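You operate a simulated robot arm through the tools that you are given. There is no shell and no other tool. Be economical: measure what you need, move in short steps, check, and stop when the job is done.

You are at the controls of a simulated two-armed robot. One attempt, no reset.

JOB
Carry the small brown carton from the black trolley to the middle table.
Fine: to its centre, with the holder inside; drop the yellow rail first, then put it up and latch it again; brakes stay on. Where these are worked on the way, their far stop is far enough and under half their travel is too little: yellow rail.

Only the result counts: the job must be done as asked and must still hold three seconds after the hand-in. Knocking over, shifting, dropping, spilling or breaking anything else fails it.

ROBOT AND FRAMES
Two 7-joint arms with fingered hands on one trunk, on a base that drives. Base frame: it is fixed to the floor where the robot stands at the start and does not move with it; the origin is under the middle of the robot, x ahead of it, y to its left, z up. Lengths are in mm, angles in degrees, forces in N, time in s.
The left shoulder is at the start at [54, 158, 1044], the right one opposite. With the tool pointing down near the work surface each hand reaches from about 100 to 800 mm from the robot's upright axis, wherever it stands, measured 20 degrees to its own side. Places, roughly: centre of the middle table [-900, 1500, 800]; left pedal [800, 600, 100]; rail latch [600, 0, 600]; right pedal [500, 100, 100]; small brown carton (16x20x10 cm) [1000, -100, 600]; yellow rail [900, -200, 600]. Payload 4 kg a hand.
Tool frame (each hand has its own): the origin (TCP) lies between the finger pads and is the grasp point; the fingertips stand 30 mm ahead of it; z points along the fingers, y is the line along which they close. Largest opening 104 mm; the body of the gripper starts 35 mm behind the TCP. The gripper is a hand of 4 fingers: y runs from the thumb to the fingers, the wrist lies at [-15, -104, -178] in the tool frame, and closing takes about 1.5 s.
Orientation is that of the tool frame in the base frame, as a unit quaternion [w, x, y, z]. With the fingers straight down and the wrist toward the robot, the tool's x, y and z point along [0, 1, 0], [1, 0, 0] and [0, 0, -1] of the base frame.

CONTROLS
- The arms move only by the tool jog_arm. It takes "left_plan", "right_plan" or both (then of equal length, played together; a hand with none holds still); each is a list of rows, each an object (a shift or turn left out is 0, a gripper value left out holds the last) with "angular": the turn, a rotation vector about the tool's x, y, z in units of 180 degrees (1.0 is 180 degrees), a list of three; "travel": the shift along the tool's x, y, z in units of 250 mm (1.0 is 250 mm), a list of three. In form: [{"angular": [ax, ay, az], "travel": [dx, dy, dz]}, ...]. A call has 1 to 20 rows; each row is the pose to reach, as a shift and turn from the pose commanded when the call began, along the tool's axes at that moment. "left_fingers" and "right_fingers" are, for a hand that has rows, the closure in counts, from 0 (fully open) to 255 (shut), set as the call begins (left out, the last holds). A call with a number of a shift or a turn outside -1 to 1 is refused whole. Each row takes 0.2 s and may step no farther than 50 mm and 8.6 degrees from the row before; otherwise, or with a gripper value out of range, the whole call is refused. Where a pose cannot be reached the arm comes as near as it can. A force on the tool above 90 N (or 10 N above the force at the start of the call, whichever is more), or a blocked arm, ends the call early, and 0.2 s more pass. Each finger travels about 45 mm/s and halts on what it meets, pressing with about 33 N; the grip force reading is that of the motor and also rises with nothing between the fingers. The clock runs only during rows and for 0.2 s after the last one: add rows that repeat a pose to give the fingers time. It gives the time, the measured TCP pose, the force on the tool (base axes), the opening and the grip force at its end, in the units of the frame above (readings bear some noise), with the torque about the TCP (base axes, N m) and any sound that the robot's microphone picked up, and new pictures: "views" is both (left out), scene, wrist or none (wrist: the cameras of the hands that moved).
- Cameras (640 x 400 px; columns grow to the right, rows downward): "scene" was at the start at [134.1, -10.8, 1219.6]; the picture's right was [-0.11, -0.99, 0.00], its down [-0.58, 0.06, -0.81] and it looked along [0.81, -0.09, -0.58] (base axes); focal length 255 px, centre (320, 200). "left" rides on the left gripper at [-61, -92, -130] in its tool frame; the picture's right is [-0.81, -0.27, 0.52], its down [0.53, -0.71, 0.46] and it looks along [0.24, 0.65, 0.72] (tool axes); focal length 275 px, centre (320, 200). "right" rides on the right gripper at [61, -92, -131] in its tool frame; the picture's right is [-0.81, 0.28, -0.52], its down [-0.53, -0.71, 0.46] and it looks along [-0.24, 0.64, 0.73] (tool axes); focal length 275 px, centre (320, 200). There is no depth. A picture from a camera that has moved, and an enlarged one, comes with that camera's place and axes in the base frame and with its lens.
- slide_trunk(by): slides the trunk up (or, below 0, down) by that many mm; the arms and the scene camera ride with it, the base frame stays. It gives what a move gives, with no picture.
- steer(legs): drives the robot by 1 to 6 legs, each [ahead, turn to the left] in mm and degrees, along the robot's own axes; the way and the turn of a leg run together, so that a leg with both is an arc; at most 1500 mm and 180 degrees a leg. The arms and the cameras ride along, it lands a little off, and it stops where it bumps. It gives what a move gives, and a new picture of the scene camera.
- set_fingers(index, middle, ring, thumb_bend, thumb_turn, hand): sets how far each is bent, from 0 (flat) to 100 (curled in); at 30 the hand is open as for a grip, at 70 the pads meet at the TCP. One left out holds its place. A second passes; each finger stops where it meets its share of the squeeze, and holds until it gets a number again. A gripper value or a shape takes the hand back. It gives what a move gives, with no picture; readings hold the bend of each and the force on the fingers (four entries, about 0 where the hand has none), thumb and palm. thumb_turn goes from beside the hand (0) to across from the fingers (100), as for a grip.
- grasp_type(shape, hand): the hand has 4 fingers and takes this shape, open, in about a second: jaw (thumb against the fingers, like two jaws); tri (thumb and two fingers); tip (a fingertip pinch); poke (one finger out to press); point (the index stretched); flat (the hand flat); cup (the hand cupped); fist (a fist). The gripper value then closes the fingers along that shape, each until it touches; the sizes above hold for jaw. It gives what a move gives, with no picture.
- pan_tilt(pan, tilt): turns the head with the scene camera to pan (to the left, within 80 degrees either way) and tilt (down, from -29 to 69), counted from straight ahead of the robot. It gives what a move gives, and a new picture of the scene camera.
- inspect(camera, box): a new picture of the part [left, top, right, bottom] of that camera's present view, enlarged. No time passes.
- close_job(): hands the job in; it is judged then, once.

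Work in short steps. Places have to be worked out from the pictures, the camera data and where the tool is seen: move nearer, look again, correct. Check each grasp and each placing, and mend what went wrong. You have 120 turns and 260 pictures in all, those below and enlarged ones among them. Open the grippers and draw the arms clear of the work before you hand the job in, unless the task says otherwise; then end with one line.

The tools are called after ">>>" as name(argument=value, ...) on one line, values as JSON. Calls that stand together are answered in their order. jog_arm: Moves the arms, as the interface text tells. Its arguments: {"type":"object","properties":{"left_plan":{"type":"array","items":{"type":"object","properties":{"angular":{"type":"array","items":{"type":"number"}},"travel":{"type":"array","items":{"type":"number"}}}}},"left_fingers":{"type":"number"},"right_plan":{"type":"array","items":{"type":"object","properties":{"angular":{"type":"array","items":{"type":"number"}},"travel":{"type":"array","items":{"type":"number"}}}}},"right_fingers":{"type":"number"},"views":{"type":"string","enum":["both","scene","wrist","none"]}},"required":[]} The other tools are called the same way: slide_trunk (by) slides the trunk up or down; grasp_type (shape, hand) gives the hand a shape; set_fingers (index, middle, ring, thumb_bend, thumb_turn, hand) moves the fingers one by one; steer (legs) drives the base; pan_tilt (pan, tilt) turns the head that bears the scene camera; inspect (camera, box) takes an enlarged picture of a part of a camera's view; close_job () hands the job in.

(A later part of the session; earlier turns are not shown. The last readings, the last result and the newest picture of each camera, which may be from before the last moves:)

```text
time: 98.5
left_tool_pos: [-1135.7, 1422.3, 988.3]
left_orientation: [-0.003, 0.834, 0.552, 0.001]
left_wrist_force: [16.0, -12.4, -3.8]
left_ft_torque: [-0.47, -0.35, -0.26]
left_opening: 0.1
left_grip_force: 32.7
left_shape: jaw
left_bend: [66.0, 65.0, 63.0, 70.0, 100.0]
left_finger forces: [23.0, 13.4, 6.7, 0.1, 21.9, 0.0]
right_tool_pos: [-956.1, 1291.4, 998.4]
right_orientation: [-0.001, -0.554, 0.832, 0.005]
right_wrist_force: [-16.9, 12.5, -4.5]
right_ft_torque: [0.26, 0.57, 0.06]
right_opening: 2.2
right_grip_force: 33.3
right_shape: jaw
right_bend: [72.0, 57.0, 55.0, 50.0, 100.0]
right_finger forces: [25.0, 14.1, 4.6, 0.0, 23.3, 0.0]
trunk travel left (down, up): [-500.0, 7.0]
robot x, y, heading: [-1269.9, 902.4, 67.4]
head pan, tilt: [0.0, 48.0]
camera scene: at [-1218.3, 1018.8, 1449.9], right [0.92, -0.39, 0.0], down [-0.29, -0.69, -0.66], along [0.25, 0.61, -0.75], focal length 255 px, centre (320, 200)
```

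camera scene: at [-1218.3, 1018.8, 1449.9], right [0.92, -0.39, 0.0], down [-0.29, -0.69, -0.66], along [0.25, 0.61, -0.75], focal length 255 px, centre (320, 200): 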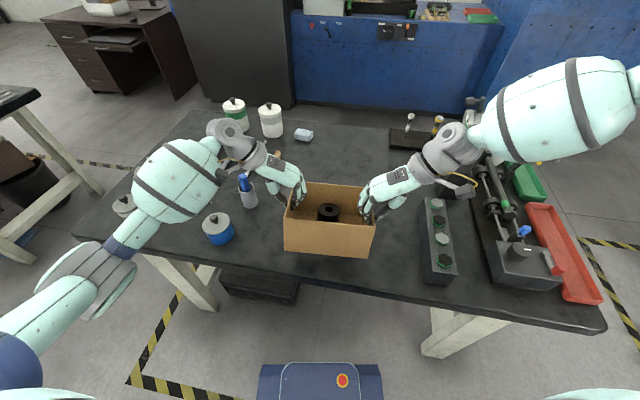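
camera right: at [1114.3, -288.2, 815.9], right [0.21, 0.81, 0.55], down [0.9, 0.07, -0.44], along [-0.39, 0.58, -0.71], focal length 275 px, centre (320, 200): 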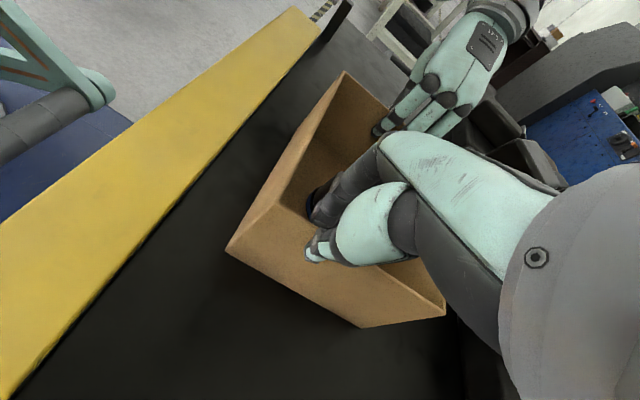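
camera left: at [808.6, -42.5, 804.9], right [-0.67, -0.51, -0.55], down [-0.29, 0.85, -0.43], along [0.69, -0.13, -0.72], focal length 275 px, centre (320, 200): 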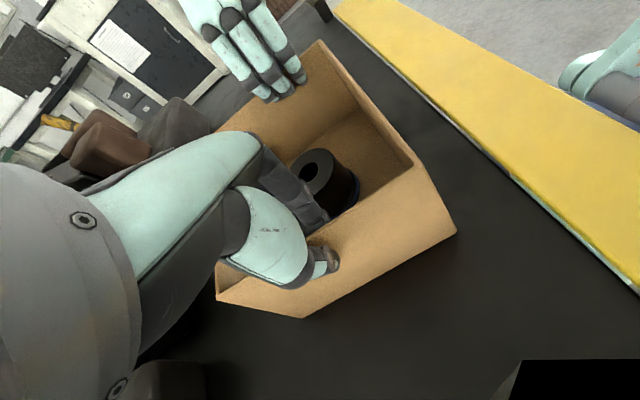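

The hands are pulling about 17 N against each other after the mismatch. I'll bring the left hand back and inward to restore the original hand spacing.

>>> jog_arm(left_plan=[{"travel": [-0.025, 0.02, 0]}, {"travel": [-0.05, 0.04, 0]}, {"travel": [-0.05, 0.04, 0]}], views="scene")

>>> inspect(camera="scene", box=[240, 140, 420, 260])

```text
time: 99.3
left_tool_pos: [-1133.5, 1408.3, 988.7]
left_orientation: [-0.004, 0.833, 0.553, 0.0]
left_wrist_force: [-2.9, 2.5, -6.0]
left_ft_torque: [-0.1, 0.05, -0.08]
left_opening: 0.0
left_grip_force: 32.7
left_shape: jaw
left_bend: [69.0, 68.0, 67.0, 69.0, 100.0]
left_finger forces: [17.7, 8.6, 3.9, 0.1, 33.2, 0.1]
right_tool_pos: [-955.3, 1290.9, 997.2]
right_orientation: [0.0, -0.554, 0.833, 0.003]
right_wrist_force: [2.2, -3.0, -4.0]
right_ft_torque: [-0.13, 0.05, 0.16]
right_opening: 0.4
right_grip_force: 32.7
right_shape: jaw
right_bend: [72.0, 60.0, 58.0, 48.0, 100.0]
right_finger forces: [17.5, 8.8, 3.7, 0.0, 33.6, 0.0]
trunk travel left (down, up): [-500.0, 7.0]
robot x, y, heading: [-1268.4, 899.4, 67.2]
head pan, tilt: [0.0, 48.0]
camera scene: at [-1218.3, 1019.0, 1449.9], right [0.92, -0.39, 0.0], down [-0.29, -0.69, -0.66], along [0.25, 0.61, -0.75], focal length 255 px, centre (320, 200)
```

scene: 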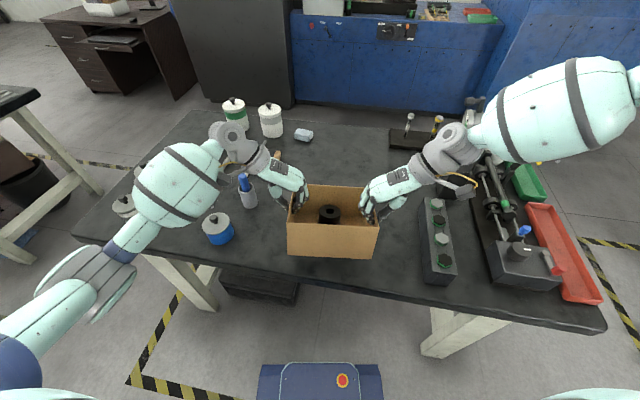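

```text
3.33 times, centred on (330, 200) of scene
camera zoom: at [-1218.3, 1019.0, 1449.9], right [0.92, -0.39, 0.0], down [-0.29, -0.69, -0.66], along [0.25, 0.61, -0.75], focal length 849 px, centre (287, 200)
```

zoom: 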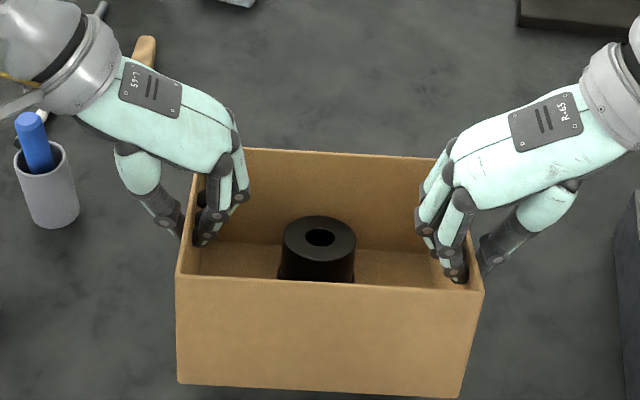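

Going to the centre in this configuration would take the base into the box under the table and the forearm close to the cup. Instead I'll set the carton down on the clear front-middle of the table, then slide it to the centre by pushing. First I'll roll ahead 75 mm.

>>> steer(legs=[[75, 0]])

>>> slide_trunk(by=-70)

>>> inspect(camera="scene", box=[0, 0, 639, 399])

```text
time: 100.3
left_tool_pos: [-1104.9, 1474.2, 990.6]
left_orientation: [-0.005, 0.833, 0.553, 0.003]
left_wrist_force: [-5.8, 4.5, -5.1]
left_ft_torque: [-0.03, 0.2, -0.06]
left_opening: 0.2
left_grip_force: 32.8
left_shape: jaw
left_bend: [70.0, 69.0, 69.0, 69.0, 100.0]
left_finger forces: [16.4, 7.4, 4.0, 0.1, 35.2, 0.0]
right_tool_pos: [-928.7, 1359.7, 1000.6]
right_orientation: [0.001, -0.555, 0.832, 0.005]
right_wrist_force: [6.2, -4.9, -2.9]
right_ft_torque: [-0.18, -0.07, 0.15]
right_opening: 0.1
right_grip_force: 32.9
right_shape: jaw
right_bend: [72.0, 61.0, 60.0, 47.0, 100.0]
right_finger forces: [16.3, 7.6, 3.8, 0.1, 35.4, 0.0]
trunk travel left (down, up): [-500.0, 7.0]
robot x, y, heading: [-1238.8, 969.6, 67.4]
head pan, tilt: [0.0, 48.0]
camera scene: at [-1192.2, 1081.9, 1450.7], right [0.92, -0.38, 0.0], down [-0.29, -0.69, -0.66], along [0.26, 0.61, -0.75], focal length 255 px, centre (320, 200)
```

scene: 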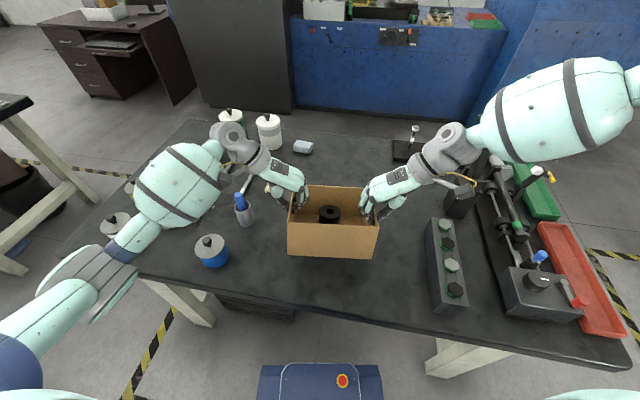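

```text
time: 101.4
left_tool_pos: [-1108.1, 1466.5, 925.7]
left_orientation: [-0.007, 0.833, 0.553, 0.005]
left_wrist_force: [-2.2, 2.3, -5.9]
left_ft_torque: [-0.07, 0.18, -0.1]
left_opening: 0.2
left_grip_force: 32.4
left_shape: jaw
left_bend: [70.0, 69.0, 69.0, 69.0, 100.0]
left_finger forces: [17.4, 8.0, 5.0, 0.0, 33.8, 0.0]
right_tool_pos: [-933.5, 1350.2, 934.9]
right_orientation: [0.004, -0.556, 0.831, 0.007]
right_wrist_force: [3.1, -3.0, -1.8]
right_ft_torque: [-0.14, 0.02, 0.17]
right_opening: 0.1
right_grip_force: 33.0
right_shape: jaw
right_bend: [72.0, 61.0, 60.0, 48.0, 100.0]
right_finger forces: [17.6, 8.3, 4.5, 0.0, 33.9, 0.1]
trunk travel left (down, up): [-430.0, 77.0]
robot x, y, heading: [-1237.3, 970.7, 67.4]
head pan, tilt: [0.0, 48.0]
```

```text
1.00 times, centred on (320, 200) of scene (not enlarged: the box is as wide or as high as the picture)
camera zoom: at [-1190.7, 1085.1, 1380.4], right [0.92, -0.38, 0.0], down [-0.29, -0.69, -0.66], along [0.25, 0.61, -0.75], focal length 255 px, centre (320, 200)
```

zoom: 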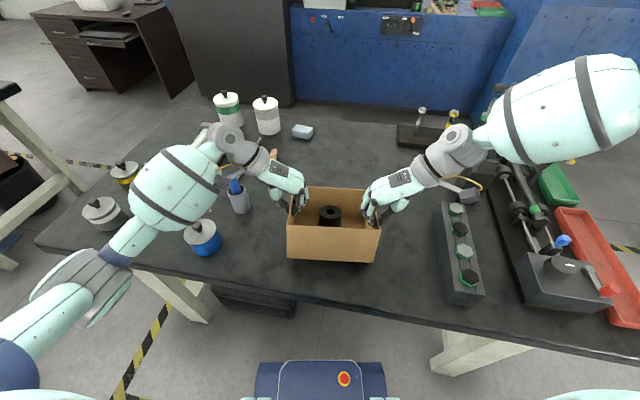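

The carton is above the clear front-middle and the forearm stays off the blue can. I'll lower further toward contact.

>>> slide_trunk(by=-25)

>>> slide_trunk(by=-10)

>>> inspect(camera="scene", box=[160, 120, 480, 320])

>>> inspect(camera="right", box=[0, 0, 639, 399])

```text
time: 102.1
left_tool_pos: [-1108.0, 1467.2, 899.8]
left_orientation: [-0.006, 0.833, 0.554, 0.006]
left_wrist_force: [-2.7, 2.3, -4.5]
left_ft_torque: [0.33, -0.05, -0.14]
left_opening: 0.1
left_grip_force: 32.8
left_shape: jaw
left_bend: [70.0, 69.0, 71.0, 69.0, 100.0]
left_finger forces: [14.9, 10.4, 4.3, 0.0, 33.5, 0.0]
right_tool_pos: [-932.3, 1351.8, 909.2]
right_orientation: [0.005, -0.555, 0.832, 0.007]
right_wrist_force: [1.0, -7.8, 8.0]
right_ft_torque: [0.15, -0.07, 0.3]
right_opening: 0.4
right_grip_force: 32.8
right_shape: jaw
right_bend: [72.0, 60.0, 58.0, 48.0, 100.0]
right_finger forces: [15.6, 12.1, 4.8, 0.0, 35.8, 0.0]
trunk travel left (down, up): [-405.0, 102.0]
robot x, y, heading: [-1239.4, 971.5, 67.5]
head pan, tilt: [0.0, 48.0]
```

```text
time: 102.7
left_tool_pos: [-1109.4, 1466.5, 895.6]
left_orientation: [-0.007, 0.833, 0.554, 0.013]
left_wrist_force: [-4.2, 11.2, 25.4]
left_ft_torque: [0.46, -0.07, -0.04]
left_opening: 0.0
left_grip_force: 32.7
left_shape: jaw
left_bend: [70.0, 71.0, 71.0, 69.0, 100.0]
left_finger forces: [16.7, 11.1, 3.3, 0.0, 39.9, 0.0]
right_tool_pos: [-934.9, 1351.0, 905.4]
right_orientation: [0.009, -0.555, 0.832, 0.011]
right_wrist_force: [6.9, -8.1, 55.6]
right_ft_torque: [0.22, 0.24, 0.26]
right_opening: 1.8
right_grip_force: 33.6
right_shape: jaw
right_bend: [73.0, 60.0, 58.0, 48.0, 100.0]
right_finger forces: [19.2, 14.1, 3.9, 0.0, 47.1, 0.1]
trunk travel left (down, up): [-395.0, 112.0]
robot x, y, heading: [-1239.4, 968.9, 67.3]
head pan, tilt: [0.0, 48.0]
```

```text
2.00 times, centred on (320, 220) of scene
camera zoom: at [-1193.6, 1080.3, 1346.1], right [0.92, -0.38, 0.0], down [-0.29, -0.69, -0.66], along [0.26, 0.61, -0.75], focal length 509 px, centre (320, 160)
```

zoom: 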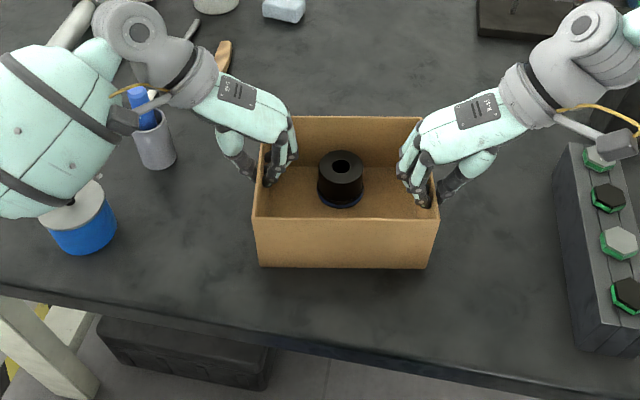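

```text
1.00 times, centred on (320, 200) of right (not enlarged: the box is as wide or as high as the picture)
camera zoom: at [-873.0, 1256.9, 1033.8], right [0.06, 0.84, 0.54], down [0.86, 0.23, -0.45], along [-0.5, 0.49, -0.71], focal length 276 px, centre (320, 200)
```

zoom: 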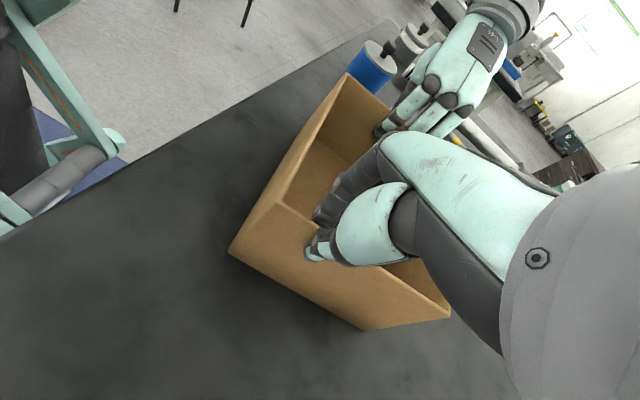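

The carton is on the table (contact forces 25 and 55 N, table top about z 808). I'll relieve the pressure by 5 mm and then open both hands.

>>> slide_trunk(by=6)

>>> jog_arm(left_plan=[{}, {}, {}, {}, {}, {}], right_plan=[{}, {}, {}, {}, {}, {}], left_fingers=90, right_fingers=90, views="scene")

```text
time: 103.2
left_tool_pos: [-1109.6, 1465.2, 895.8]
left_orientation: [-0.007, 0.833, 0.553, 0.008]
left_wrist_force: [2.0, 11.4, 15.3]
left_ft_torque: [0.41, -0.14, -0.05]
left_opening: 0.0
left_grip_force: 33.1
left_shape: jaw
left_bend: [70.0, 71.0, 71.0, 69.0, 100.0]
left_finger forces: [17.6, 11.8, 3.7, 0.1, 35.9, 0.0]
right_tool_pos: [-933.4, 1350.6, 907.2]
right_orientation: [0.007, -0.555, 0.832, 0.009]
right_wrist_force: [-1.2, 2.2, 27.9]
right_ft_torque: [0.37, 0.18, 0.14]
right_opening: 2.0
right_grip_force: 33.5
right_shape: jaw
right_bend: [73.0, 60.0, 58.0, 48.0, 100.0]
right_finger forces: [20.4, 13.7, 4.3, 0.1, 37.0, 0.0]
trunk travel left (down, up): [-401.0, 106.0]
robot x, y, heading: [-1242.1, 972.6, 67.7]
head pan, tilt: [0.0, 48.0]
```

```text
time: 104.7
left_tool_pos: [-1107.8, 1466.4, 896.3]
left_orientation: [-0.007, 0.833, 0.554, 0.005]
left_wrist_force: [-0.1, 0.3, -0.5]
left_ft_torque: [0.05, 0.03, 0.03]
left_opening: 67.1
left_grip_force: 0.1
left_shape: jaw
left_bend: [28.0, 39.0, 36.0, 62.0, 100.0]
left_finger forces: [0.0, 0.1, 0.0, 0.1, 0.0, 0.0]
right_tool_pos: [-932.2, 1352.0, 904.9]
right_orientation: [0.005, -0.555, 0.832, 0.007]
right_wrist_force: [1.0, 0.8, 0.4]
right_ft_torque: [0.02, 0.0, -0.01]
right_opening: 66.5
right_grip_force: 0.0
right_shape: jaw
right_bend: [28.0, 39.0, 36.0, 62.0, 100.0]
right_finger forces: [0.0, 0.1, 0.0, 0.0, 0.1, 0.0]
trunk travel left (down, up): [-401.0, 106.0]
robot x, y, heading: [-1239.5, 969.5, 67.4]
head pan, tilt: [0.0, 48.0]
camera scene: at [-1190.2, 1086.3, 1351.0], right [0.92, -0.38, 0.0], down [-0.29, -0.69, -0.66], along [0.25, 0.61, -0.75], focal length 255 px, centre (320, 200)
```

scene: 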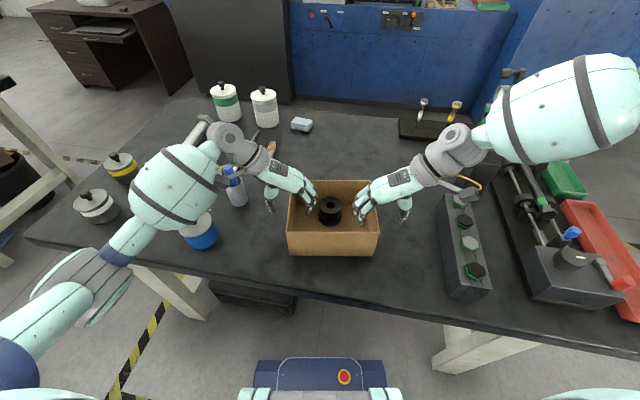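

Released cleanly, and the carton stands on the table. I'll raise the trunk 100 mm so the hands clear the carton, then look.

>>> slide_trunk(by=100)

>>> inspect(camera="scene", box=[0, 0, 639, 399])

```text
time: 106.0
left_tool_pos: [-1108.7, 1467.7, 995.0]
left_orientation: [-0.006, 0.833, 0.554, 0.005]
left_wrist_force: [-1.3, -0.7, 0.3]
left_ft_torque: [-0.05, 0.01, -0.01]
left_opening: 67.1
left_grip_force: 0.0
left_shape: jaw
left_bend: [28.0, 39.0, 36.0, 62.0, 100.0]
left_finger forces: [0.0, 0.0, 0.1, 0.0, 0.0, 0.0]
right_tool_pos: [-933.0, 1351.9, 1005.4]
right_orientation: [0.004, -0.554, 0.832, 0.007]
right_wrist_force: [-0.1, 0.3, -0.4]
right_ft_torque: [0.0, 0.02, 0.02]
right_opening: 66.9
right_grip_force: 0.1
right_shape: jaw
right_bend: [28.0, 39.0, 36.0, 62.0, 100.0]
right_finger forces: [0.0, 0.0, 0.1, 0.0, 0.1, 0.0]
trunk travel left (down, up): [-501.0, 6.0]
robot x, y, heading: [-1240.6, 972.3, 67.4]
head pan, tilt: [0.0, 48.0]
```

```text
1.00 times, centred on (320, 200) of scene (not enlarged: the box is as wide or as high as the picture)
camera zoom: at [-1189.7, 1087.7, 1451.3], right [0.92, -0.38, 0.0], down [-0.29, -0.69, -0.66], along [0.25, 0.61, -0.75], focal length 255 px, centre (320, 200)
```

zoom: 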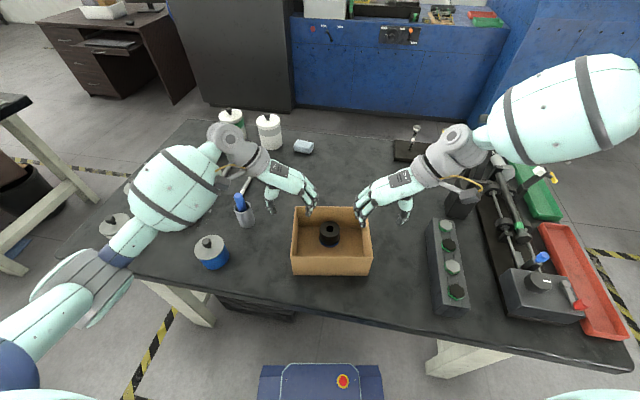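

The table centre works out at (-950, 1613) and the carton is at about (-1018, 1428), so it needs a 197 mm push straight ahead. I'll draw the left hand back and up, and bring the right hand, closed and turned to face forward, behind the near wall.

>>> jog_arm(right_plan=[{"angular": [0, 0, 0.042], "travel": [0.033, 0.036, 0]}, {"angular": [0, 0, 0.084], "travel": [0.066, 0.072, 0]}, {"angular": [0, 0, 0.126], "travel": [0.1, 0.108, 0]}, {"angular": [0, 0, 0.168], "travel": [0.133, 0.144, 0]}, {"angular": [0, 0, 0.21], "travel": [0.166, 0.18, 0]}, {"angular": [0, 0, 0.252], "travel": [0.2, 0.216, 0]}, {"angular": [0, 0, 0.294], "travel": [0.233, 0.252, 0]}, {"angular": [0, 0, 0.336], "travel": [0.266, 0.288, 0]}, {"angular": [0, 0, 0.378], "travel": [0.3, 0.324, 0]}, {"angular": [0, 0, 0.42], "travel": [0.333, 0.36, 0]}, {"angular": [0, 0, 0.46], "travel": [0.366, 0.4, 0]}, {"angular": [0, 0, 0.5], "travel": [0.396, 0.433, 0]}], right_fingers=255, left_plan=[{"travel": [-0.05, 0, -0.035]}, {"travel": [-0.1, 0, -0.07]}, {"travel": [-0.15, 0, -0.1]}, {"travel": [-0.2, -0.05, -0.14]}, {"travel": [-0.25, -0.1, -0.17]}, {"travel": [-0.3, -0.15, -0.2]}, {"travel": [-0.35, -0.2, -0.24]}, {"travel": [-0.4, -0.25, -0.27]}, {"travel": [-0.45, -0.3, -0.3]}, {"travel": [-0.5, -0.3, -0.34]}, {"travel": [-0.55, -0.3, -0.37]}, {"travel": [-0.6, -0.3, -0.4]}], views="scene")

```text
time: 108.6
left_tool_pos: [-1237.0, 1356.4, 1093.0]
left_orientation: [-0.007, 0.833, 0.554, 0.006]
left_wrist_force: [-0.1, -0.7, -0.7]
left_ft_torque: [0.03, 0.03, 0.02]
left_opening: 67.2
left_grip_force: 0.1
left_shape: jaw
left_bend: [28.0, 39.0, 36.0, 62.0, 100.0]
left_finger forces: [0.0, 0.0, 0.1, 0.0, 0.1, 0.0]
right_tool_pos: [-984.8, 1284.9, 1060.7]
right_orientation: [-0.002, 0.199, 0.98, 0.009]
right_wrist_force: [-0.6, -0.4, 0.0]
right_ft_torque: [0.01, 0.03, -0.01]
right_opening: 0.1
right_grip_force: 33.0
right_shape: jaw
right_bend: [70.0, 70.0, 70.0, 48.0, 100.0]
right_finger forces: [0.1, 0.0, 0.0, 0.0, 0.0, 0.0]
right hand out of reach, approached as far as the arm can: row 3, 4, 7, 8, 9, 10, 11, 12
trunk travel left (down, up): [-501.0, 6.0]
robot x, y, heading: [-1240.1, 971.2, 67.4]
head pan, tilt: [0.0, 48.0]
camera scene: at [-1190.8, 1087.3, 1451.1], right [0.92, -0.38, 0.0], down [-0.29, -0.69, -0.66], along [0.25, 0.61, -0.75], focal length 255 px, centre (320, 200)
```

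scene: 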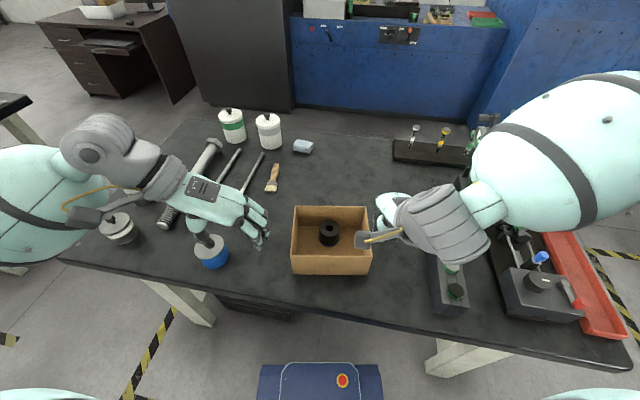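

The right arm can't get low that close in front of me. I'll retract the left hand outside the table, turn the base 15° left so the carton lies on the right hand's side, and lower the trunk.

>>> jog_arm(left_plan=[{"travel": [-0.1, 0, -0.07]}, {"travel": [-0.2, 0, -0.14]}, {"travel": [-0.3, -0.02, -0.2]}, {"travel": [-0.4, -0.04, -0.27]}, {"travel": [-0.5, -0.06, -0.34]}, {"travel": [-0.6, -0.08, -0.4]}], views="none")

>>> steer(legs=[[0, 15]])

```text
time: 110.0
left_tool_pos: [-1298.5, 1287.6, 1212.7]
left_orientation: [-0.005, 0.832, 0.555, 0.004]
left_wrist_force: [0.3, -0.2, -0.2]
left_ft_torque: [0.01, 0.01, -0.03]
left_opening: 67.0
left_grip_force: 0.0
left_shape: jaw
left_bend: [28.0, 39.0, 36.0, 62.0, 100.0]
left_finger forces: [0.1, 0.0, 0.0, 0.0, 0.1, 0.0]
left hand out of reach, approached as far as the arm can: row 3, 4, 5, 6
right_tool_pos: [-985.7, 1284.5, 1060.7]
right_orientation: [-0.002, 0.197, 0.98, 0.009]
right_wrist_force: [0.3, 0.0, 0.1]
right_ft_torque: [-0.02, -0.01, -0.02]
right_opening: 0.0
right_grip_force: 32.9
right_shape: jaw
right_bend: [70.0, 70.0, 70.0, 48.0, 100.0]
right_finger forces: [0.0, 0.0, 0.0, 0.0, 0.0, 0.0]
trunk travel left (down, up): [-501.0, 6.0]
robot x, y, heading: [-1241.8, 972.0, 67.6]
head pan, tilt: [0.0, 48.0]
```

```text
time: 111.4
left_tool_pos: [-1379.8, 1262.2, 1210.8]
left_orientation: [-0.006, 0.752, 0.659, 0.002]
left_wrist_force: [-0.1, 0.8, -0.3]
left_ft_torque: [-0.04, 0.0, -0.01]
left_opening: 67.1
left_grip_force: 0.0
left_shape: jaw
left_bend: [28.0, 39.0, 36.0, 62.0, 100.0]
left_finger forces: [0.0, 0.0, 0.0, 0.1, 0.0, 0.1]
right_tool_pos: [-1076.4, 1341.1, 1060.7]
right_orientation: [-0.005, 0.065, 0.998, 0.008]
right_wrist_force: [-0.4, 0.2, -0.2]
right_ft_torque: [0.01, -0.02, 0.02]
right_opening: 0.1
right_grip_force: 33.5
right_shape: jaw
right_bend: [70.0, 70.0, 70.0, 48.0, 100.0]
right_finger forces: [0.1, 0.1, 0.0, 0.0, 0.0, 0.0]
trunk travel left (down, up): [-501.0, 6.0]
robot x, y, heading: [-1234.8, 964.9, 82.6]
head pan, tilt: [0.0, 48.0]
camera scene: at [-1220.8, 1096.6, 1451.0], right [0.99, -0.13, 0.0], down [-0.1, -0.75, -0.66], along [0.08, 0.65, -0.75], focal length 255 px, centre (320, 200)
```

scene: 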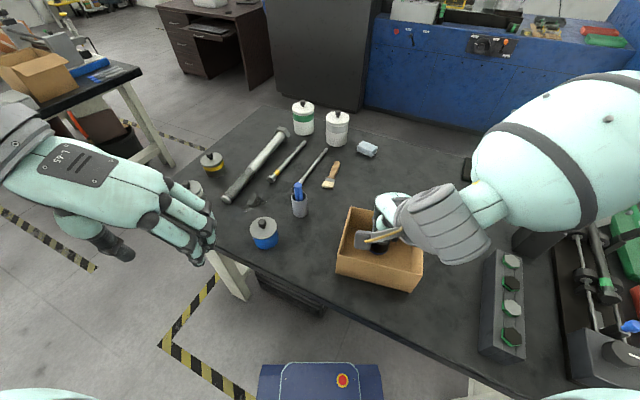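

I'll move the right hand back behind the near wall and align it with the push direction, then lower the trunk 150 mm.

>>> jog_arm(right_plan=[{"angular": [0, 0, 0.03], "travel": [-0.01, -0.06, 0]}, {"angular": [0, 0, 0.06], "travel": [-0.025, -0.12, 0]}, {"angular": [0, 0, 0.083], "travel": [-0.038, -0.18, 0]}, {"angular": [0, 0, 0.083], "travel": [-0.038, -0.18, 0]}], views="none")

>>> slide_trunk(by=-120)

>>> inspect(camera="scene", box=[0, 0, 639, 399])

```text
time: 112.4
left_tool_pos: [-1380.8, 1257.7, 1219.5]
left_orientation: [0.003, 0.741, 0.672, 0.007]
left_wrist_force: [0.3, -0.3, -0.3]
left_ft_torque: [0.0, 0.0, -0.01]
left_opening: 67.2
left_grip_force: 0.0
left_shape: jaw
left_bend: [28.0, 39.0, 36.0, 62.0, 100.0]
left_finger forces: [0.0, 0.0, 0.0, 0.0, 0.0, 0.0]
right_tool_pos: [-1056.8, 1339.9, 1075.4]
right_orientation: [-0.007, 0.195, 0.981, 0.014]
right_wrist_force: [-0.1, -1.2, 0.5]
right_ft_torque: [0.0, 0.0, -0.02]
right_opening: 0.4
right_grip_force: 32.9
right_shape: jaw
right_bend: [70.0, 70.0, 70.0, 48.0, 100.0]
right_finger forces: [0.1, 0.0, 0.0, 0.0, 0.1, 0.0]
right hand out of reach, approached as far as the arm can: row 1, 2, 3, 4
trunk travel left (down, up): [-501.0, 6.0]
robot x, y, heading: [-1240.0, 972.8, 82.5]
head pan, tilt: [0.0, 48.0]
```

```text
time: 113.9
left_tool_pos: [-1381.4, 1258.0, 1097.8]
left_orientation: [0.001, 0.742, 0.671, 0.006]
left_wrist_force: [-0.5, 0.1, 0.5]
left_ft_torque: [-0.02, -0.02, 0.0]
left_opening: 67.1
left_grip_force: 0.0
left_shape: jaw
left_bend: [28.0, 39.0, 36.0, 62.0, 100.0]
left_finger forces: [0.1, 0.1, 0.0, 0.0, 0.0, 0.1]
right_tool_pos: [-1056.3, 1339.1, 953.1]
right_orientation: [-0.006, 0.193, 0.981, 0.014]
right_wrist_force: [-0.4, -0.1, -0.4]
right_ft_torque: [0.0, -0.02, 0.04]
right_opening: 0.0
right_grip_force: 33.0
right_shape: jaw
right_bend: [70.0, 70.0, 70.0, 48.0, 100.0]
right_finger forces: [0.0, 0.0, 0.0, 0.0, 0.0, 0.0]
trunk travel left (down, up): [-381.0, 126.0]
robot x, y, heading: [-1237.2, 970.0, 82.9]
head pan, tilt: [0.0, 48.0]
```

```text
1.00 times, centred on (320, 200) of scene (not enlarged: the box is as wide or as high as the picture)
camera zoom: at [-1221.7, 1094.3, 1330.7], right [0.99, -0.13, 0.0], down [-0.1, -0.75, -0.66], along [0.08, 0.65, -0.75], focal length 255 px, centre (320, 200)
```

zoom: 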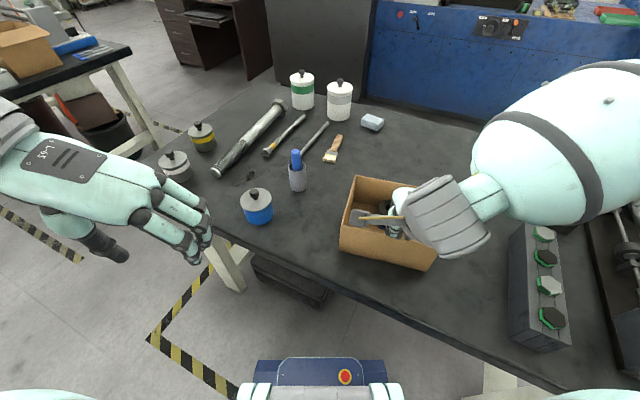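

The right hand is just above the near wall and couldn't retract on its own. I'll back the base up 130 mm, which takes the hand behind the carton, then look.

>>> steer(legs=[[-130, 0]])

```text
time: 115.2
left_tool_pos: [-1397.1, 1129.1, 1099.0]
left_orientation: [0.001, 0.742, 0.67, 0.006]
left_wrist_force: [0.2, 0.1, -0.2]
left_ft_torque: [0.01, -0.02, 0.01]
left_opening: 67.1
left_grip_force: 0.1
left_shape: jaw
left_bend: [28.0, 39.0, 36.0, 62.0, 100.0]
left_finger forces: [0.0, 0.1, 0.0, 0.0, 0.0, 0.0]
right_tool_pos: [-1072.0, 1209.5, 953.8]
right_orientation: [-0.006, 0.195, 0.981, 0.013]
right_wrist_force: [0.5, -0.1, 0.2]
right_ft_torque: [0.01, -0.01, -0.01]
right_opening: 0.0
right_grip_force: 32.6
right_shape: jaw
right_bend: [70.0, 70.0, 70.0, 48.0, 100.0]
right_finger forces: [0.0, 0.0, 0.1, 0.0, 0.1, 0.0]
trunk travel left (down, up): [-381.0, 126.0]
robot x, y, heading: [-1254.4, 839.9, 82.4]
head pan, tilt: [0.0, 48.0]
camera scene: at [-1238.1, 965.8, 1330.5], right [0.99, -0.13, 0.0], down [-0.1, -0.75, -0.66], along [0.08, 0.65, -0.75], focal length 255 px, centre (320, 200)
```

scene: 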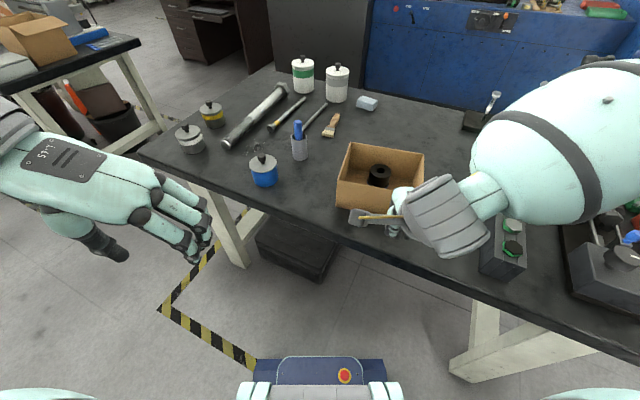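

The hand is now behind the carton. I'll lower the trunk 88 mm to bring the fingertips just above table height and shift slightly left to line up with the carton's centre.

>>> slide_trunk(by=-88)

>>> jog_arm(right_plan=[{"travel": [0.05, 0.04, 0]}, {"travel": [0.09, 0.1, 0]}, {"travel": [0.09, 0.18, 0]}, {"travel": [0.09, 0.25, 0]}], views="scene")

>>> inspect(camera="right", box=[0, 0, 639, 399])

```text
time: 116.4
left_tool_pos: [-1399.8, 1123.9, 1019.6]
left_orientation: [0.008, 0.733, 0.68, 0.012]
left_wrist_force: [0.9, 0.3, 0.8]
left_ft_torque: [0.02, -0.02, 0.03]
left_opening: 67.3
left_grip_force: 0.1
left_shape: jaw
left_bend: [28.0, 39.0, 36.0, 62.0, 100.0]
left_finger forces: [0.1, 0.0, 0.0, 0.0, 0.0, 0.0]
right_tool_pos: [-1072.2, 1209.7, 872.3]
right_orientation: [-0.009, 0.208, 0.978, 0.029]
right_wrist_force: [-0.3, 0.8, 0.6]
right_ft_torque: [0.01, 0.04, 0.0]
right_opening: 0.0
right_grip_force: 32.7
right_shape: jaw
right_bend: [70.0, 70.0, 70.0, 48.0, 100.0]
right_finger forces: [0.0, 0.0, 0.0, 0.0, 0.0, 0.0]
trunk travel left (down, up): [-293.0, 214.0]
robot x, y, heading: [-1257.6, 836.2, 82.8]
head pan, tilt: [0.0, 48.0]
```

```text
time: 117.4
left_tool_pos: [-1400.0, 1124.8, 1019.2]
left_orientation: [0.009, 0.733, 0.68, 0.011]
left_wrist_force: [0.5, 0.7, -0.8]
left_ft_torque: [0.03, 0.01, -0.02]
left_opening: 67.3
left_grip_force: 0.1
left_shape: jaw
left_bend: [28.0, 39.0, 36.0, 62.0, 100.0]
left_finger forces: [0.0, 0.0, 0.1, 0.1, 0.0, 0.0]
right_tool_pos: [-1071.8, 1263.0, 873.4]
right_orientation: [-0.006, 0.194, 0.981, 0.02]
right_wrist_force: [-0.1, -0.9, 1.0]
right_ft_torque: [0.01, -0.01, -0.02]
right_opening: 0.0
right_grip_force: 33.1
right_shape: jaw
right_bend: [70.0, 70.0, 70.0, 48.0, 100.0]
right_finger forces: [0.0, 0.0, 0.0, 0.0, 0.1, 0.0]
right hand out of reach, approached as far as the arm can: row 1, 2
trunk travel left (down, up): [-293.0, 214.0]
robot x, y, heading: [-1255.8, 839.3, 82.9]
head pan, tilt: [0.0, 48.0]
camera scene: at [-1238.6, 962.5, 1243.1], right [0.99, -0.13, 0.0], down [-0.1, -0.75, -0.66], along [0.09, 0.65, -0.75], focal length 255 px, centre (320, 200)
```

scene: 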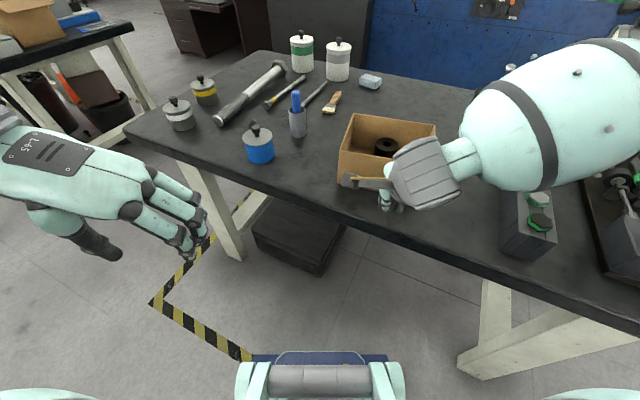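

```text
1.00 times, centred on (320, 200) of right (not enlarged: the box is as wide or as high as the picture)
camera zoom: at [-1161.7, 1197.1, 1002.3], right [0.86, -0.08, 0.51], down [0.22, -0.84, -0.49], along [0.47, 0.53, -0.71], focal length 276 px, centre (320, 200)
```

zoom: 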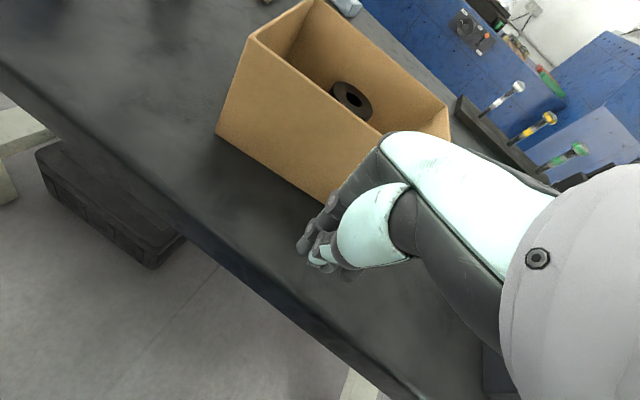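

The wrist camera shows the hand squarely behind the near wall, about 14 mm right of its centre. I'll correct that and push forward slowly 150 mm.

>>> jog_arm(right_plan=[{"travel": [0.02, 0.06, 0]}, {"travel": [0.04, 0.12, 0]}, {"travel": [0.06, 0.18, 0]}, {"travel": [0.06, 0.24, 0]}, {"travel": [0.06, 0.29, 0]}, {"travel": [0.06, 0.33, 0]}, {"travel": [0.06, 0.37, 0]}, {"travel": [0.06, 0.41, 0]}, {"travel": [0.06, 0.45, 0]}, {"travel": [0.06, 0.49, 0]}, {"travel": [0.06, 0.53, 0]}, {"travel": [0.06, 0.57, 0]}, {"travel": [0.06, 0.6, 0]}])

```text
time: 120.2
left_tool_pos: [-1399.0, 1124.5, 1019.1]
left_orientation: [0.009, 0.733, 0.681, 0.012]
left_wrist_force: [-0.1, -0.2, 0.1]
left_ft_torque: [0.0, 0.04, 0.0]
left_opening: 67.1
left_grip_force: 0.0
left_shape: jaw
left_bend: [28.0, 39.0, 36.0, 62.0, 100.0]
left_finger forces: [0.0, 0.0, 0.0, 0.0, 0.0, 0.0]
right_tool_pos: [-1018.8, 1400.2, 885.2]
right_orientation: [-0.008, 0.193, 0.981, 0.02]
right_wrist_force: [-1.1, -2.8, -1.1]
right_ft_torque: [-0.01, 0.04, -0.06]
right_opening: 0.3
right_grip_force: 33.0
right_shape: jaw
right_bend: [70.0, 70.0, 70.0, 48.0, 100.0]
right_finger forces: [0.1, 3.1, 0.0, 0.0, 0.1, 0.0]
right hand out of reach, approached as far as the arm can: row 3, 4, 5, 6, 7, 8, 9, 10, 11, 12, 13
trunk travel left (down, up): [-293.0, 214.0]
robot x, y, heading: [-1254.6, 838.1, 82.4]
head pan, tilt: [0.0, 48.0]
camera scene: at [-1238.5, 962.1, 1243.1], right [0.99, -0.13, 0.0], down [-0.1, -0.75, -0.66], along [0.08, 0.65, -0.75], focal length 255 px, centre (320, 200)
camera right: at [-1108.8, 1334.3, 1013.9], right [0.86, -0.08, 0.51], down [0.22, -0.84, -0.49], along [0.47, 0.53, -0.71], focal length 275 px, centre (320, 200)
```

scene: 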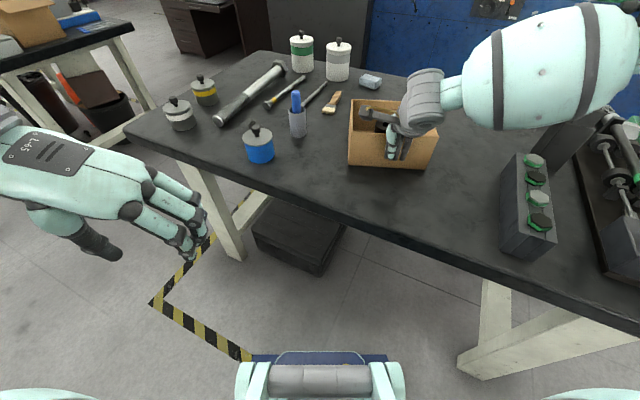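
right: 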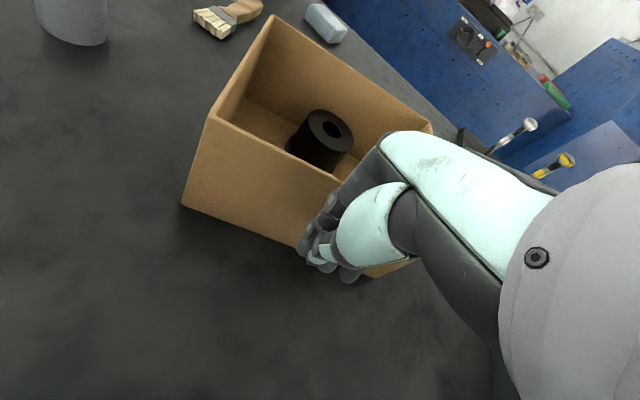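

The carton slid with about 3 N; it is now at about (-983, 1501), turned about 8°. Remaining to the centre: about 117 mm. I'll push another 90 mm and remeasure.

>>> jog_arm(right_plan=[{"travel": [0.01, 0.04, 0.005]}, {"travel": [0.02, 0.08, 0.01]}, {"travel": [0.025, 0.12, 0.015]}, {"travel": [0.03, 0.16, 0.02]}, {"travel": [0.03, 0.2, 0.02]}, {"travel": [0.035, 0.24, 0.02]}, {"travel": [0.035, 0.28, 0.02]}, {"travel": [0.04, 0.32, 0.02]}, {"travel": [0.04, 0.36, 0.02]}])

```text
time: 122.2
left_tool_pos: [-1400.2, 1123.6, 1018.9]
left_orientation: [0.008, 0.733, 0.68, 0.012]
left_wrist_force: [0.2, 0.1, -0.4]
left_ft_torque: [0.0, 0.05, -0.01]
left_opening: 67.4
left_grip_force: 0.1
left_shape: jaw
left_bend: [28.0, 39.0, 36.0, 62.0, 100.0]
left_finger forces: [0.0, 0.0, 0.0, 0.1, 0.0, 0.1]
right_tool_pos: [-971.6, 1454.8, 898.2]
right_orientation: [-0.008, 0.194, 0.981, 0.021]
right_wrist_force: [-2.0, -3.8, 2.4]
right_ft_torque: [0.04, -0.03, -0.09]
right_opening: 0.0
right_grip_force: 33.1
right_shape: jaw
right_bend: [70.0, 70.0, 70.0, 48.0, 100.0]
right_finger forces: [0.1, 4.5, 0.0, 0.0, 0.1, 0.1]
right hand out of reach, approached as far as the arm can: row 1, 2, 3, 4, 5, 6, 7, 8, 9
trunk travel left (down, up): [-293.0, 214.0]
robot x, y, heading: [-1256.7, 839.4, 82.5]
head pan, tilt: [0.0, 48.0]
camera scene: at [-1238.6, 961.6, 1243.2], right [0.99, -0.13, 0.0], down [-0.1, -0.75, -0.66], along [0.09, 0.65, -0.75], focal length 255 px, centre (320, 200)
camera right: at [-1061.9, 1387.7, 1027.6], right [0.86, -0.08, 0.51], down [0.22, -0.84, -0.49], along [0.47, 0.54, -0.7], focal length 275 px, centre (320, 200)
```

scene: 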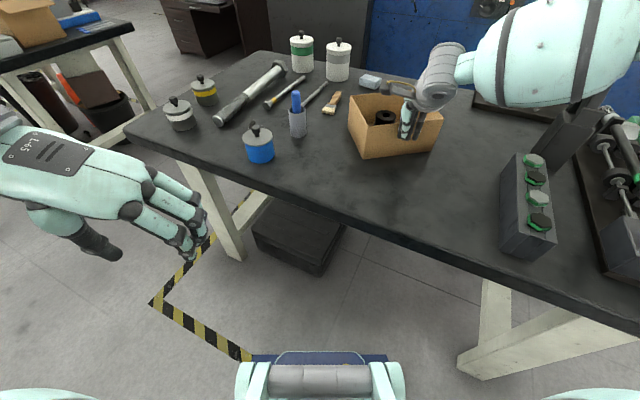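
right: 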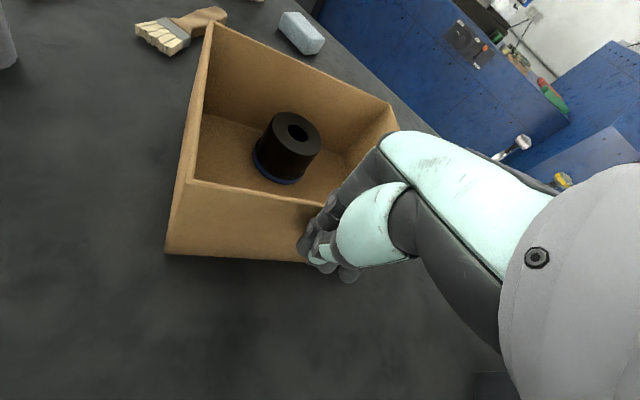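

The arm is sliding along its reach limit and turning the carton, now at about (-960, 1555) and yawed about 90°. The remaining 58 mm lies along my own heading, so I'll finish by rolling the base ahead with the hand held still.

>>> steer(legs=[[55, 0]])

>>> inspect(camera="right", box=[0, 0, 639, 399])

```text
time: 123.2
left_tool_pos: [-1393.5, 1173.8, 1018.9]
left_orientation: [0.006, 0.733, 0.68, 0.013]
left_wrist_force: [0.1, 0.0, 0.0]
left_ft_torque: [0.01, -0.04, 0.01]
left_opening: 67.0
left_grip_force: 0.1
left_shape: jaw
left_bend: [28.0, 39.0, 36.0, 62.0, 100.0]
left_finger forces: [0.1, 0.0, 0.0, 0.0, 0.0, 0.0]
right_tool_pos: [-965.5, 1507.3, 900.4]
right_orientation: [-0.008, 0.193, 0.981, 0.021]
right_wrist_force: [0.2, -0.1, 0.8]
right_ft_torque: [-0.01, -0.02, 0.0]
right_opening: 0.0
right_grip_force: 32.6
right_shape: jaw
right_bend: [70.0, 70.0, 70.0, 48.0, 100.0]
right_finger forces: [0.1, 0.0, 0.0, 0.1, 0.1, 0.0]
trunk travel left (down, up): [-293.0, 214.0]
robot x, y, heading: [-1247.3, 892.6, 82.6]
head pan, tilt: [0.0, 48.0]
camera scene: at [-1232.7, 1012.0, 1243.7], right [0.99, -0.13, 0.0], down [-0.1, -0.74, -0.66], along [0.08, 0.66, -0.75], focal length 255 px, centre (320, 200)
```

scene: 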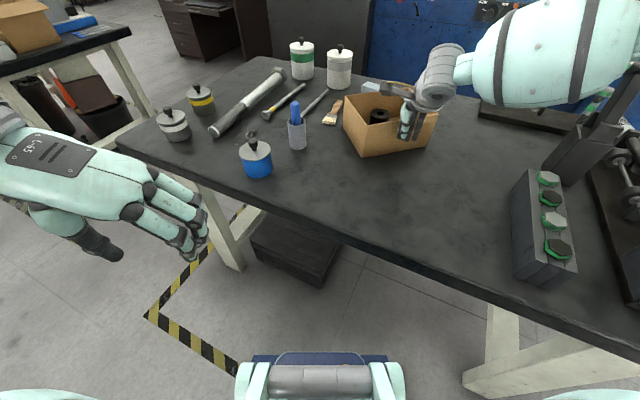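

```text
1.00 times, centred on (320, 200) of right (not enlarged: the box is as wide or as high as the picture)
camera zoom: at [-1056.4, 1441.1, 1028.1], right [0.86, -0.08, 0.51], down [0.22, -0.84, -0.49], along [0.47, 0.54, -0.7], focal length 276 px, centre (320, 200)
```

zoom: 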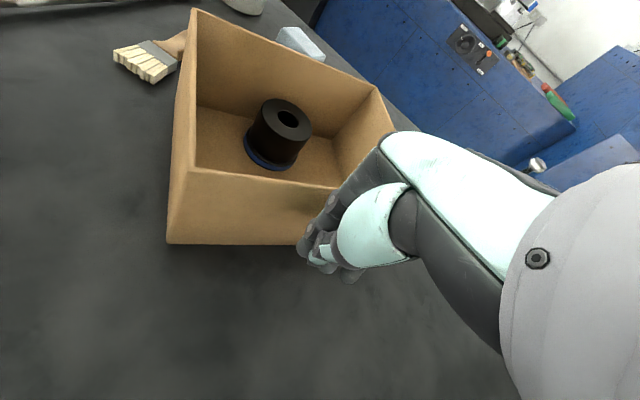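

The carton is now at about (-963, 1615), within about 15 mm of the estimated centre, with the brush clear. I'll back away straight and take a fresh view to verify.

>>> steer(legs=[[-150, 0]])

>>> slide_trunk(by=200)

>>> pan_tilt(pan=-18, tilt=42)

```text
time: 124.6
left_tool_pos: [-1414.1, 1035.2, 1024.0]
left_orientation: [0.016, 0.724, 0.689, 0.014]
left_wrist_force: [-0.7, 0.8, 1.1]
left_ft_torque: [-0.05, -0.02, -0.02]
left_opening: 67.5
left_grip_force: 0.1
left_shape: jaw
left_bend: [28.0, 39.0, 36.0, 62.0, 100.0]
left_finger forces: [0.1, 0.0, 0.0, 0.0, 0.1, 0.0]
right_tool_pos: [-985.6, 1357.7, 901.7]
right_orientation: [-0.008, 0.192, 0.981, 0.023]
right_wrist_force: [-0.9, 0.5, -0.2]
right_ft_torque: [0.02, 0.01, 0.02]
right_opening: 0.1
right_grip_force: 33.1
right_shape: jaw
right_bend: [70.0, 70.0, 70.0, 48.0, 100.0]
right_finger forces: [0.0, 0.0, 0.0, 0.0, 0.0, 0.0]
trunk travel left (down, up): [-293.0, 214.0]
robot x, y, heading: [-1268.6, 747.0, 82.7]
head pan, tilt: [0.0, 48.0]
camera scene: at [-1250.0, 874.6, 1242.5], right [0.99, -0.13, 0.0], down [-0.1, -0.75, -0.66], along [0.08, 0.65, -0.76], focal length 255 px, centre (320, 200)
```

scene: 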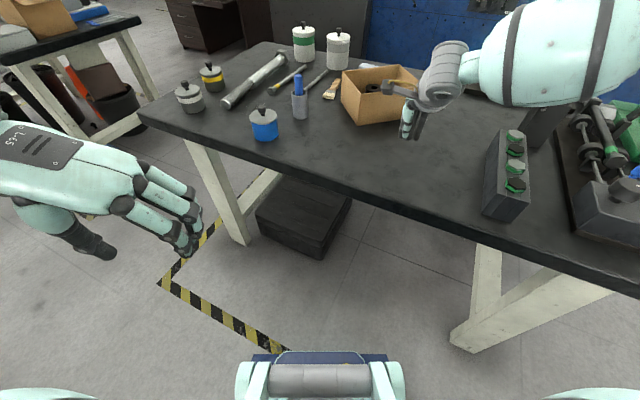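

```text
time: 126.8
left_tool_pos: [-1416.2, 1030.9, 1236.3]
left_orientation: [0.022, 0.713, 0.701, 0.021]
left_wrist_force: [0.1, -0.2, 0.4]
left_ft_torque: [-0.04, 0.01, -0.03]
left_opening: 67.3
left_grip_force: 0.1
left_shape: jaw
left_bend: [28.0, 39.0, 36.0, 62.0, 100.0]
left_finger forces: [0.0, 0.1, 0.1, 0.1, 0.0, 0.0]
right_tool_pos: [-988.3, 1344.1, 1111.8]
right_orientation: [-0.008, 0.192, 0.981, 0.03]
right_wrist_force: [-1.2, -0.3, 0.5]
right_ft_torque: [-0.02, 0.0, -0.01]
right_opening: 0.0
right_grip_force: 33.5
right_shape: jaw
right_bend: [70.0, 70.0, 70.0, 48.0, 100.0]
right_finger forces: [0.1, 0.0, 0.0, 0.0, 0.1, 0.1]
trunk travel left (down, up): [-493.0, 14.0]
robot x, y, heading: [-1267.8, 747.9, 82.7]
head pan, tilt: [0.0, 48.0]
```

```text
time: 127.6
left_tool_pos: [-1416.1, 1029.7, 1236.0]
left_orientation: [0.023, 0.713, 0.7, 0.021]
left_wrist_force: [0.2, -0.4, 0.1]
left_ft_torque: [-0.02, 0.0, 0.0]
left_opening: 67.2
left_grip_force: 0.1
left_shape: jaw
left_bend: [28.0, 39.0, 36.0, 62.0, 100.0]
left_finger forces: [0.0, 0.1, 0.0, 0.1, 0.0, 0.0]
right_tool_pos: [-986.8, 1345.3, 1112.9]
right_orientation: [-0.008, 0.192, 0.981, 0.03]
right_wrist_force: [-0.2, 0.6, 0.9]
right_ft_torque: [0.03, 0.02, 0.04]
right_opening: 0.0
right_grip_force: 32.7
right_shape: jaw
right_bend: [70.0, 70.0, 70.0, 48.0, 100.0]
right_finger forces: [0.1, 0.1, 0.0, 0.1, 0.1, 0.0]
trunk travel left (down, up): [-493.0, 14.0]
robot x, y, heading: [-1266.6, 746.1, 82.9]
head pan, tilt: [-18.0, 42.0]
camera scene: at [-1224.6, 870.7, 1451.9], right [0.9, -0.43, 0.0], down [-0.29, -0.62, -0.73], along [0.32, 0.66, -0.68], focal length 255 px, centre (320, 200)
```

scene: 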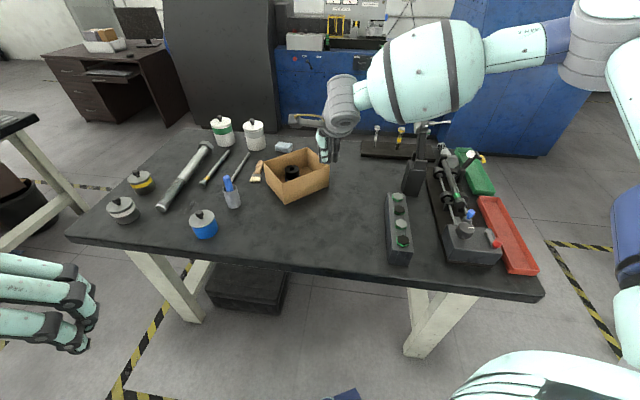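

I'll zoom in to measure the carton against the table corners.

>>> inspect(camera="scene", box=[230, 120, 390, 220])

>>> inspect(camera="scene", box=[400, 110, 560, 310])

```text
4.00 times, centred on (310, 170) of scene
camera zoom: at [-1224.6, 870.7, 1451.9], right [0.9, -0.43, 0.0], down [-0.29, -0.62, -0.73], along [0.32, 0.66, -0.68], focal length 1019 px, centre (360, 320)
```

zoom: 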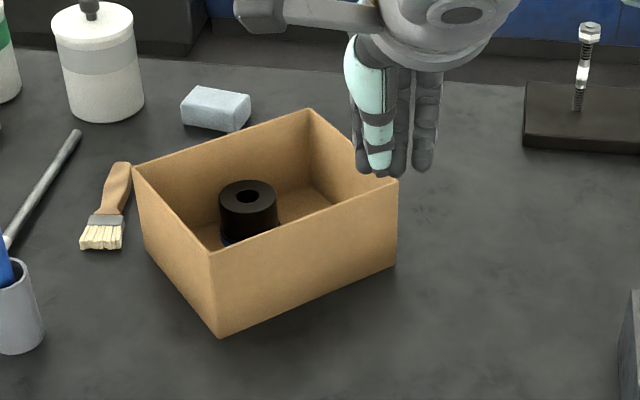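

```text
2.00 times, centred on (480, 210) of scene
camera zoom: at [-1224.6, 870.7, 1451.9], right [0.9, -0.43, 0.0], down [-0.29, -0.62, -0.73], along [0.32, 0.66, -0.68], focal length 509 px, centre (0, 180)
```

zoom: 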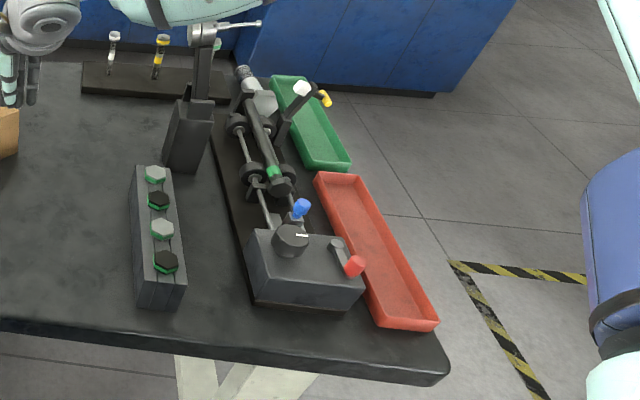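

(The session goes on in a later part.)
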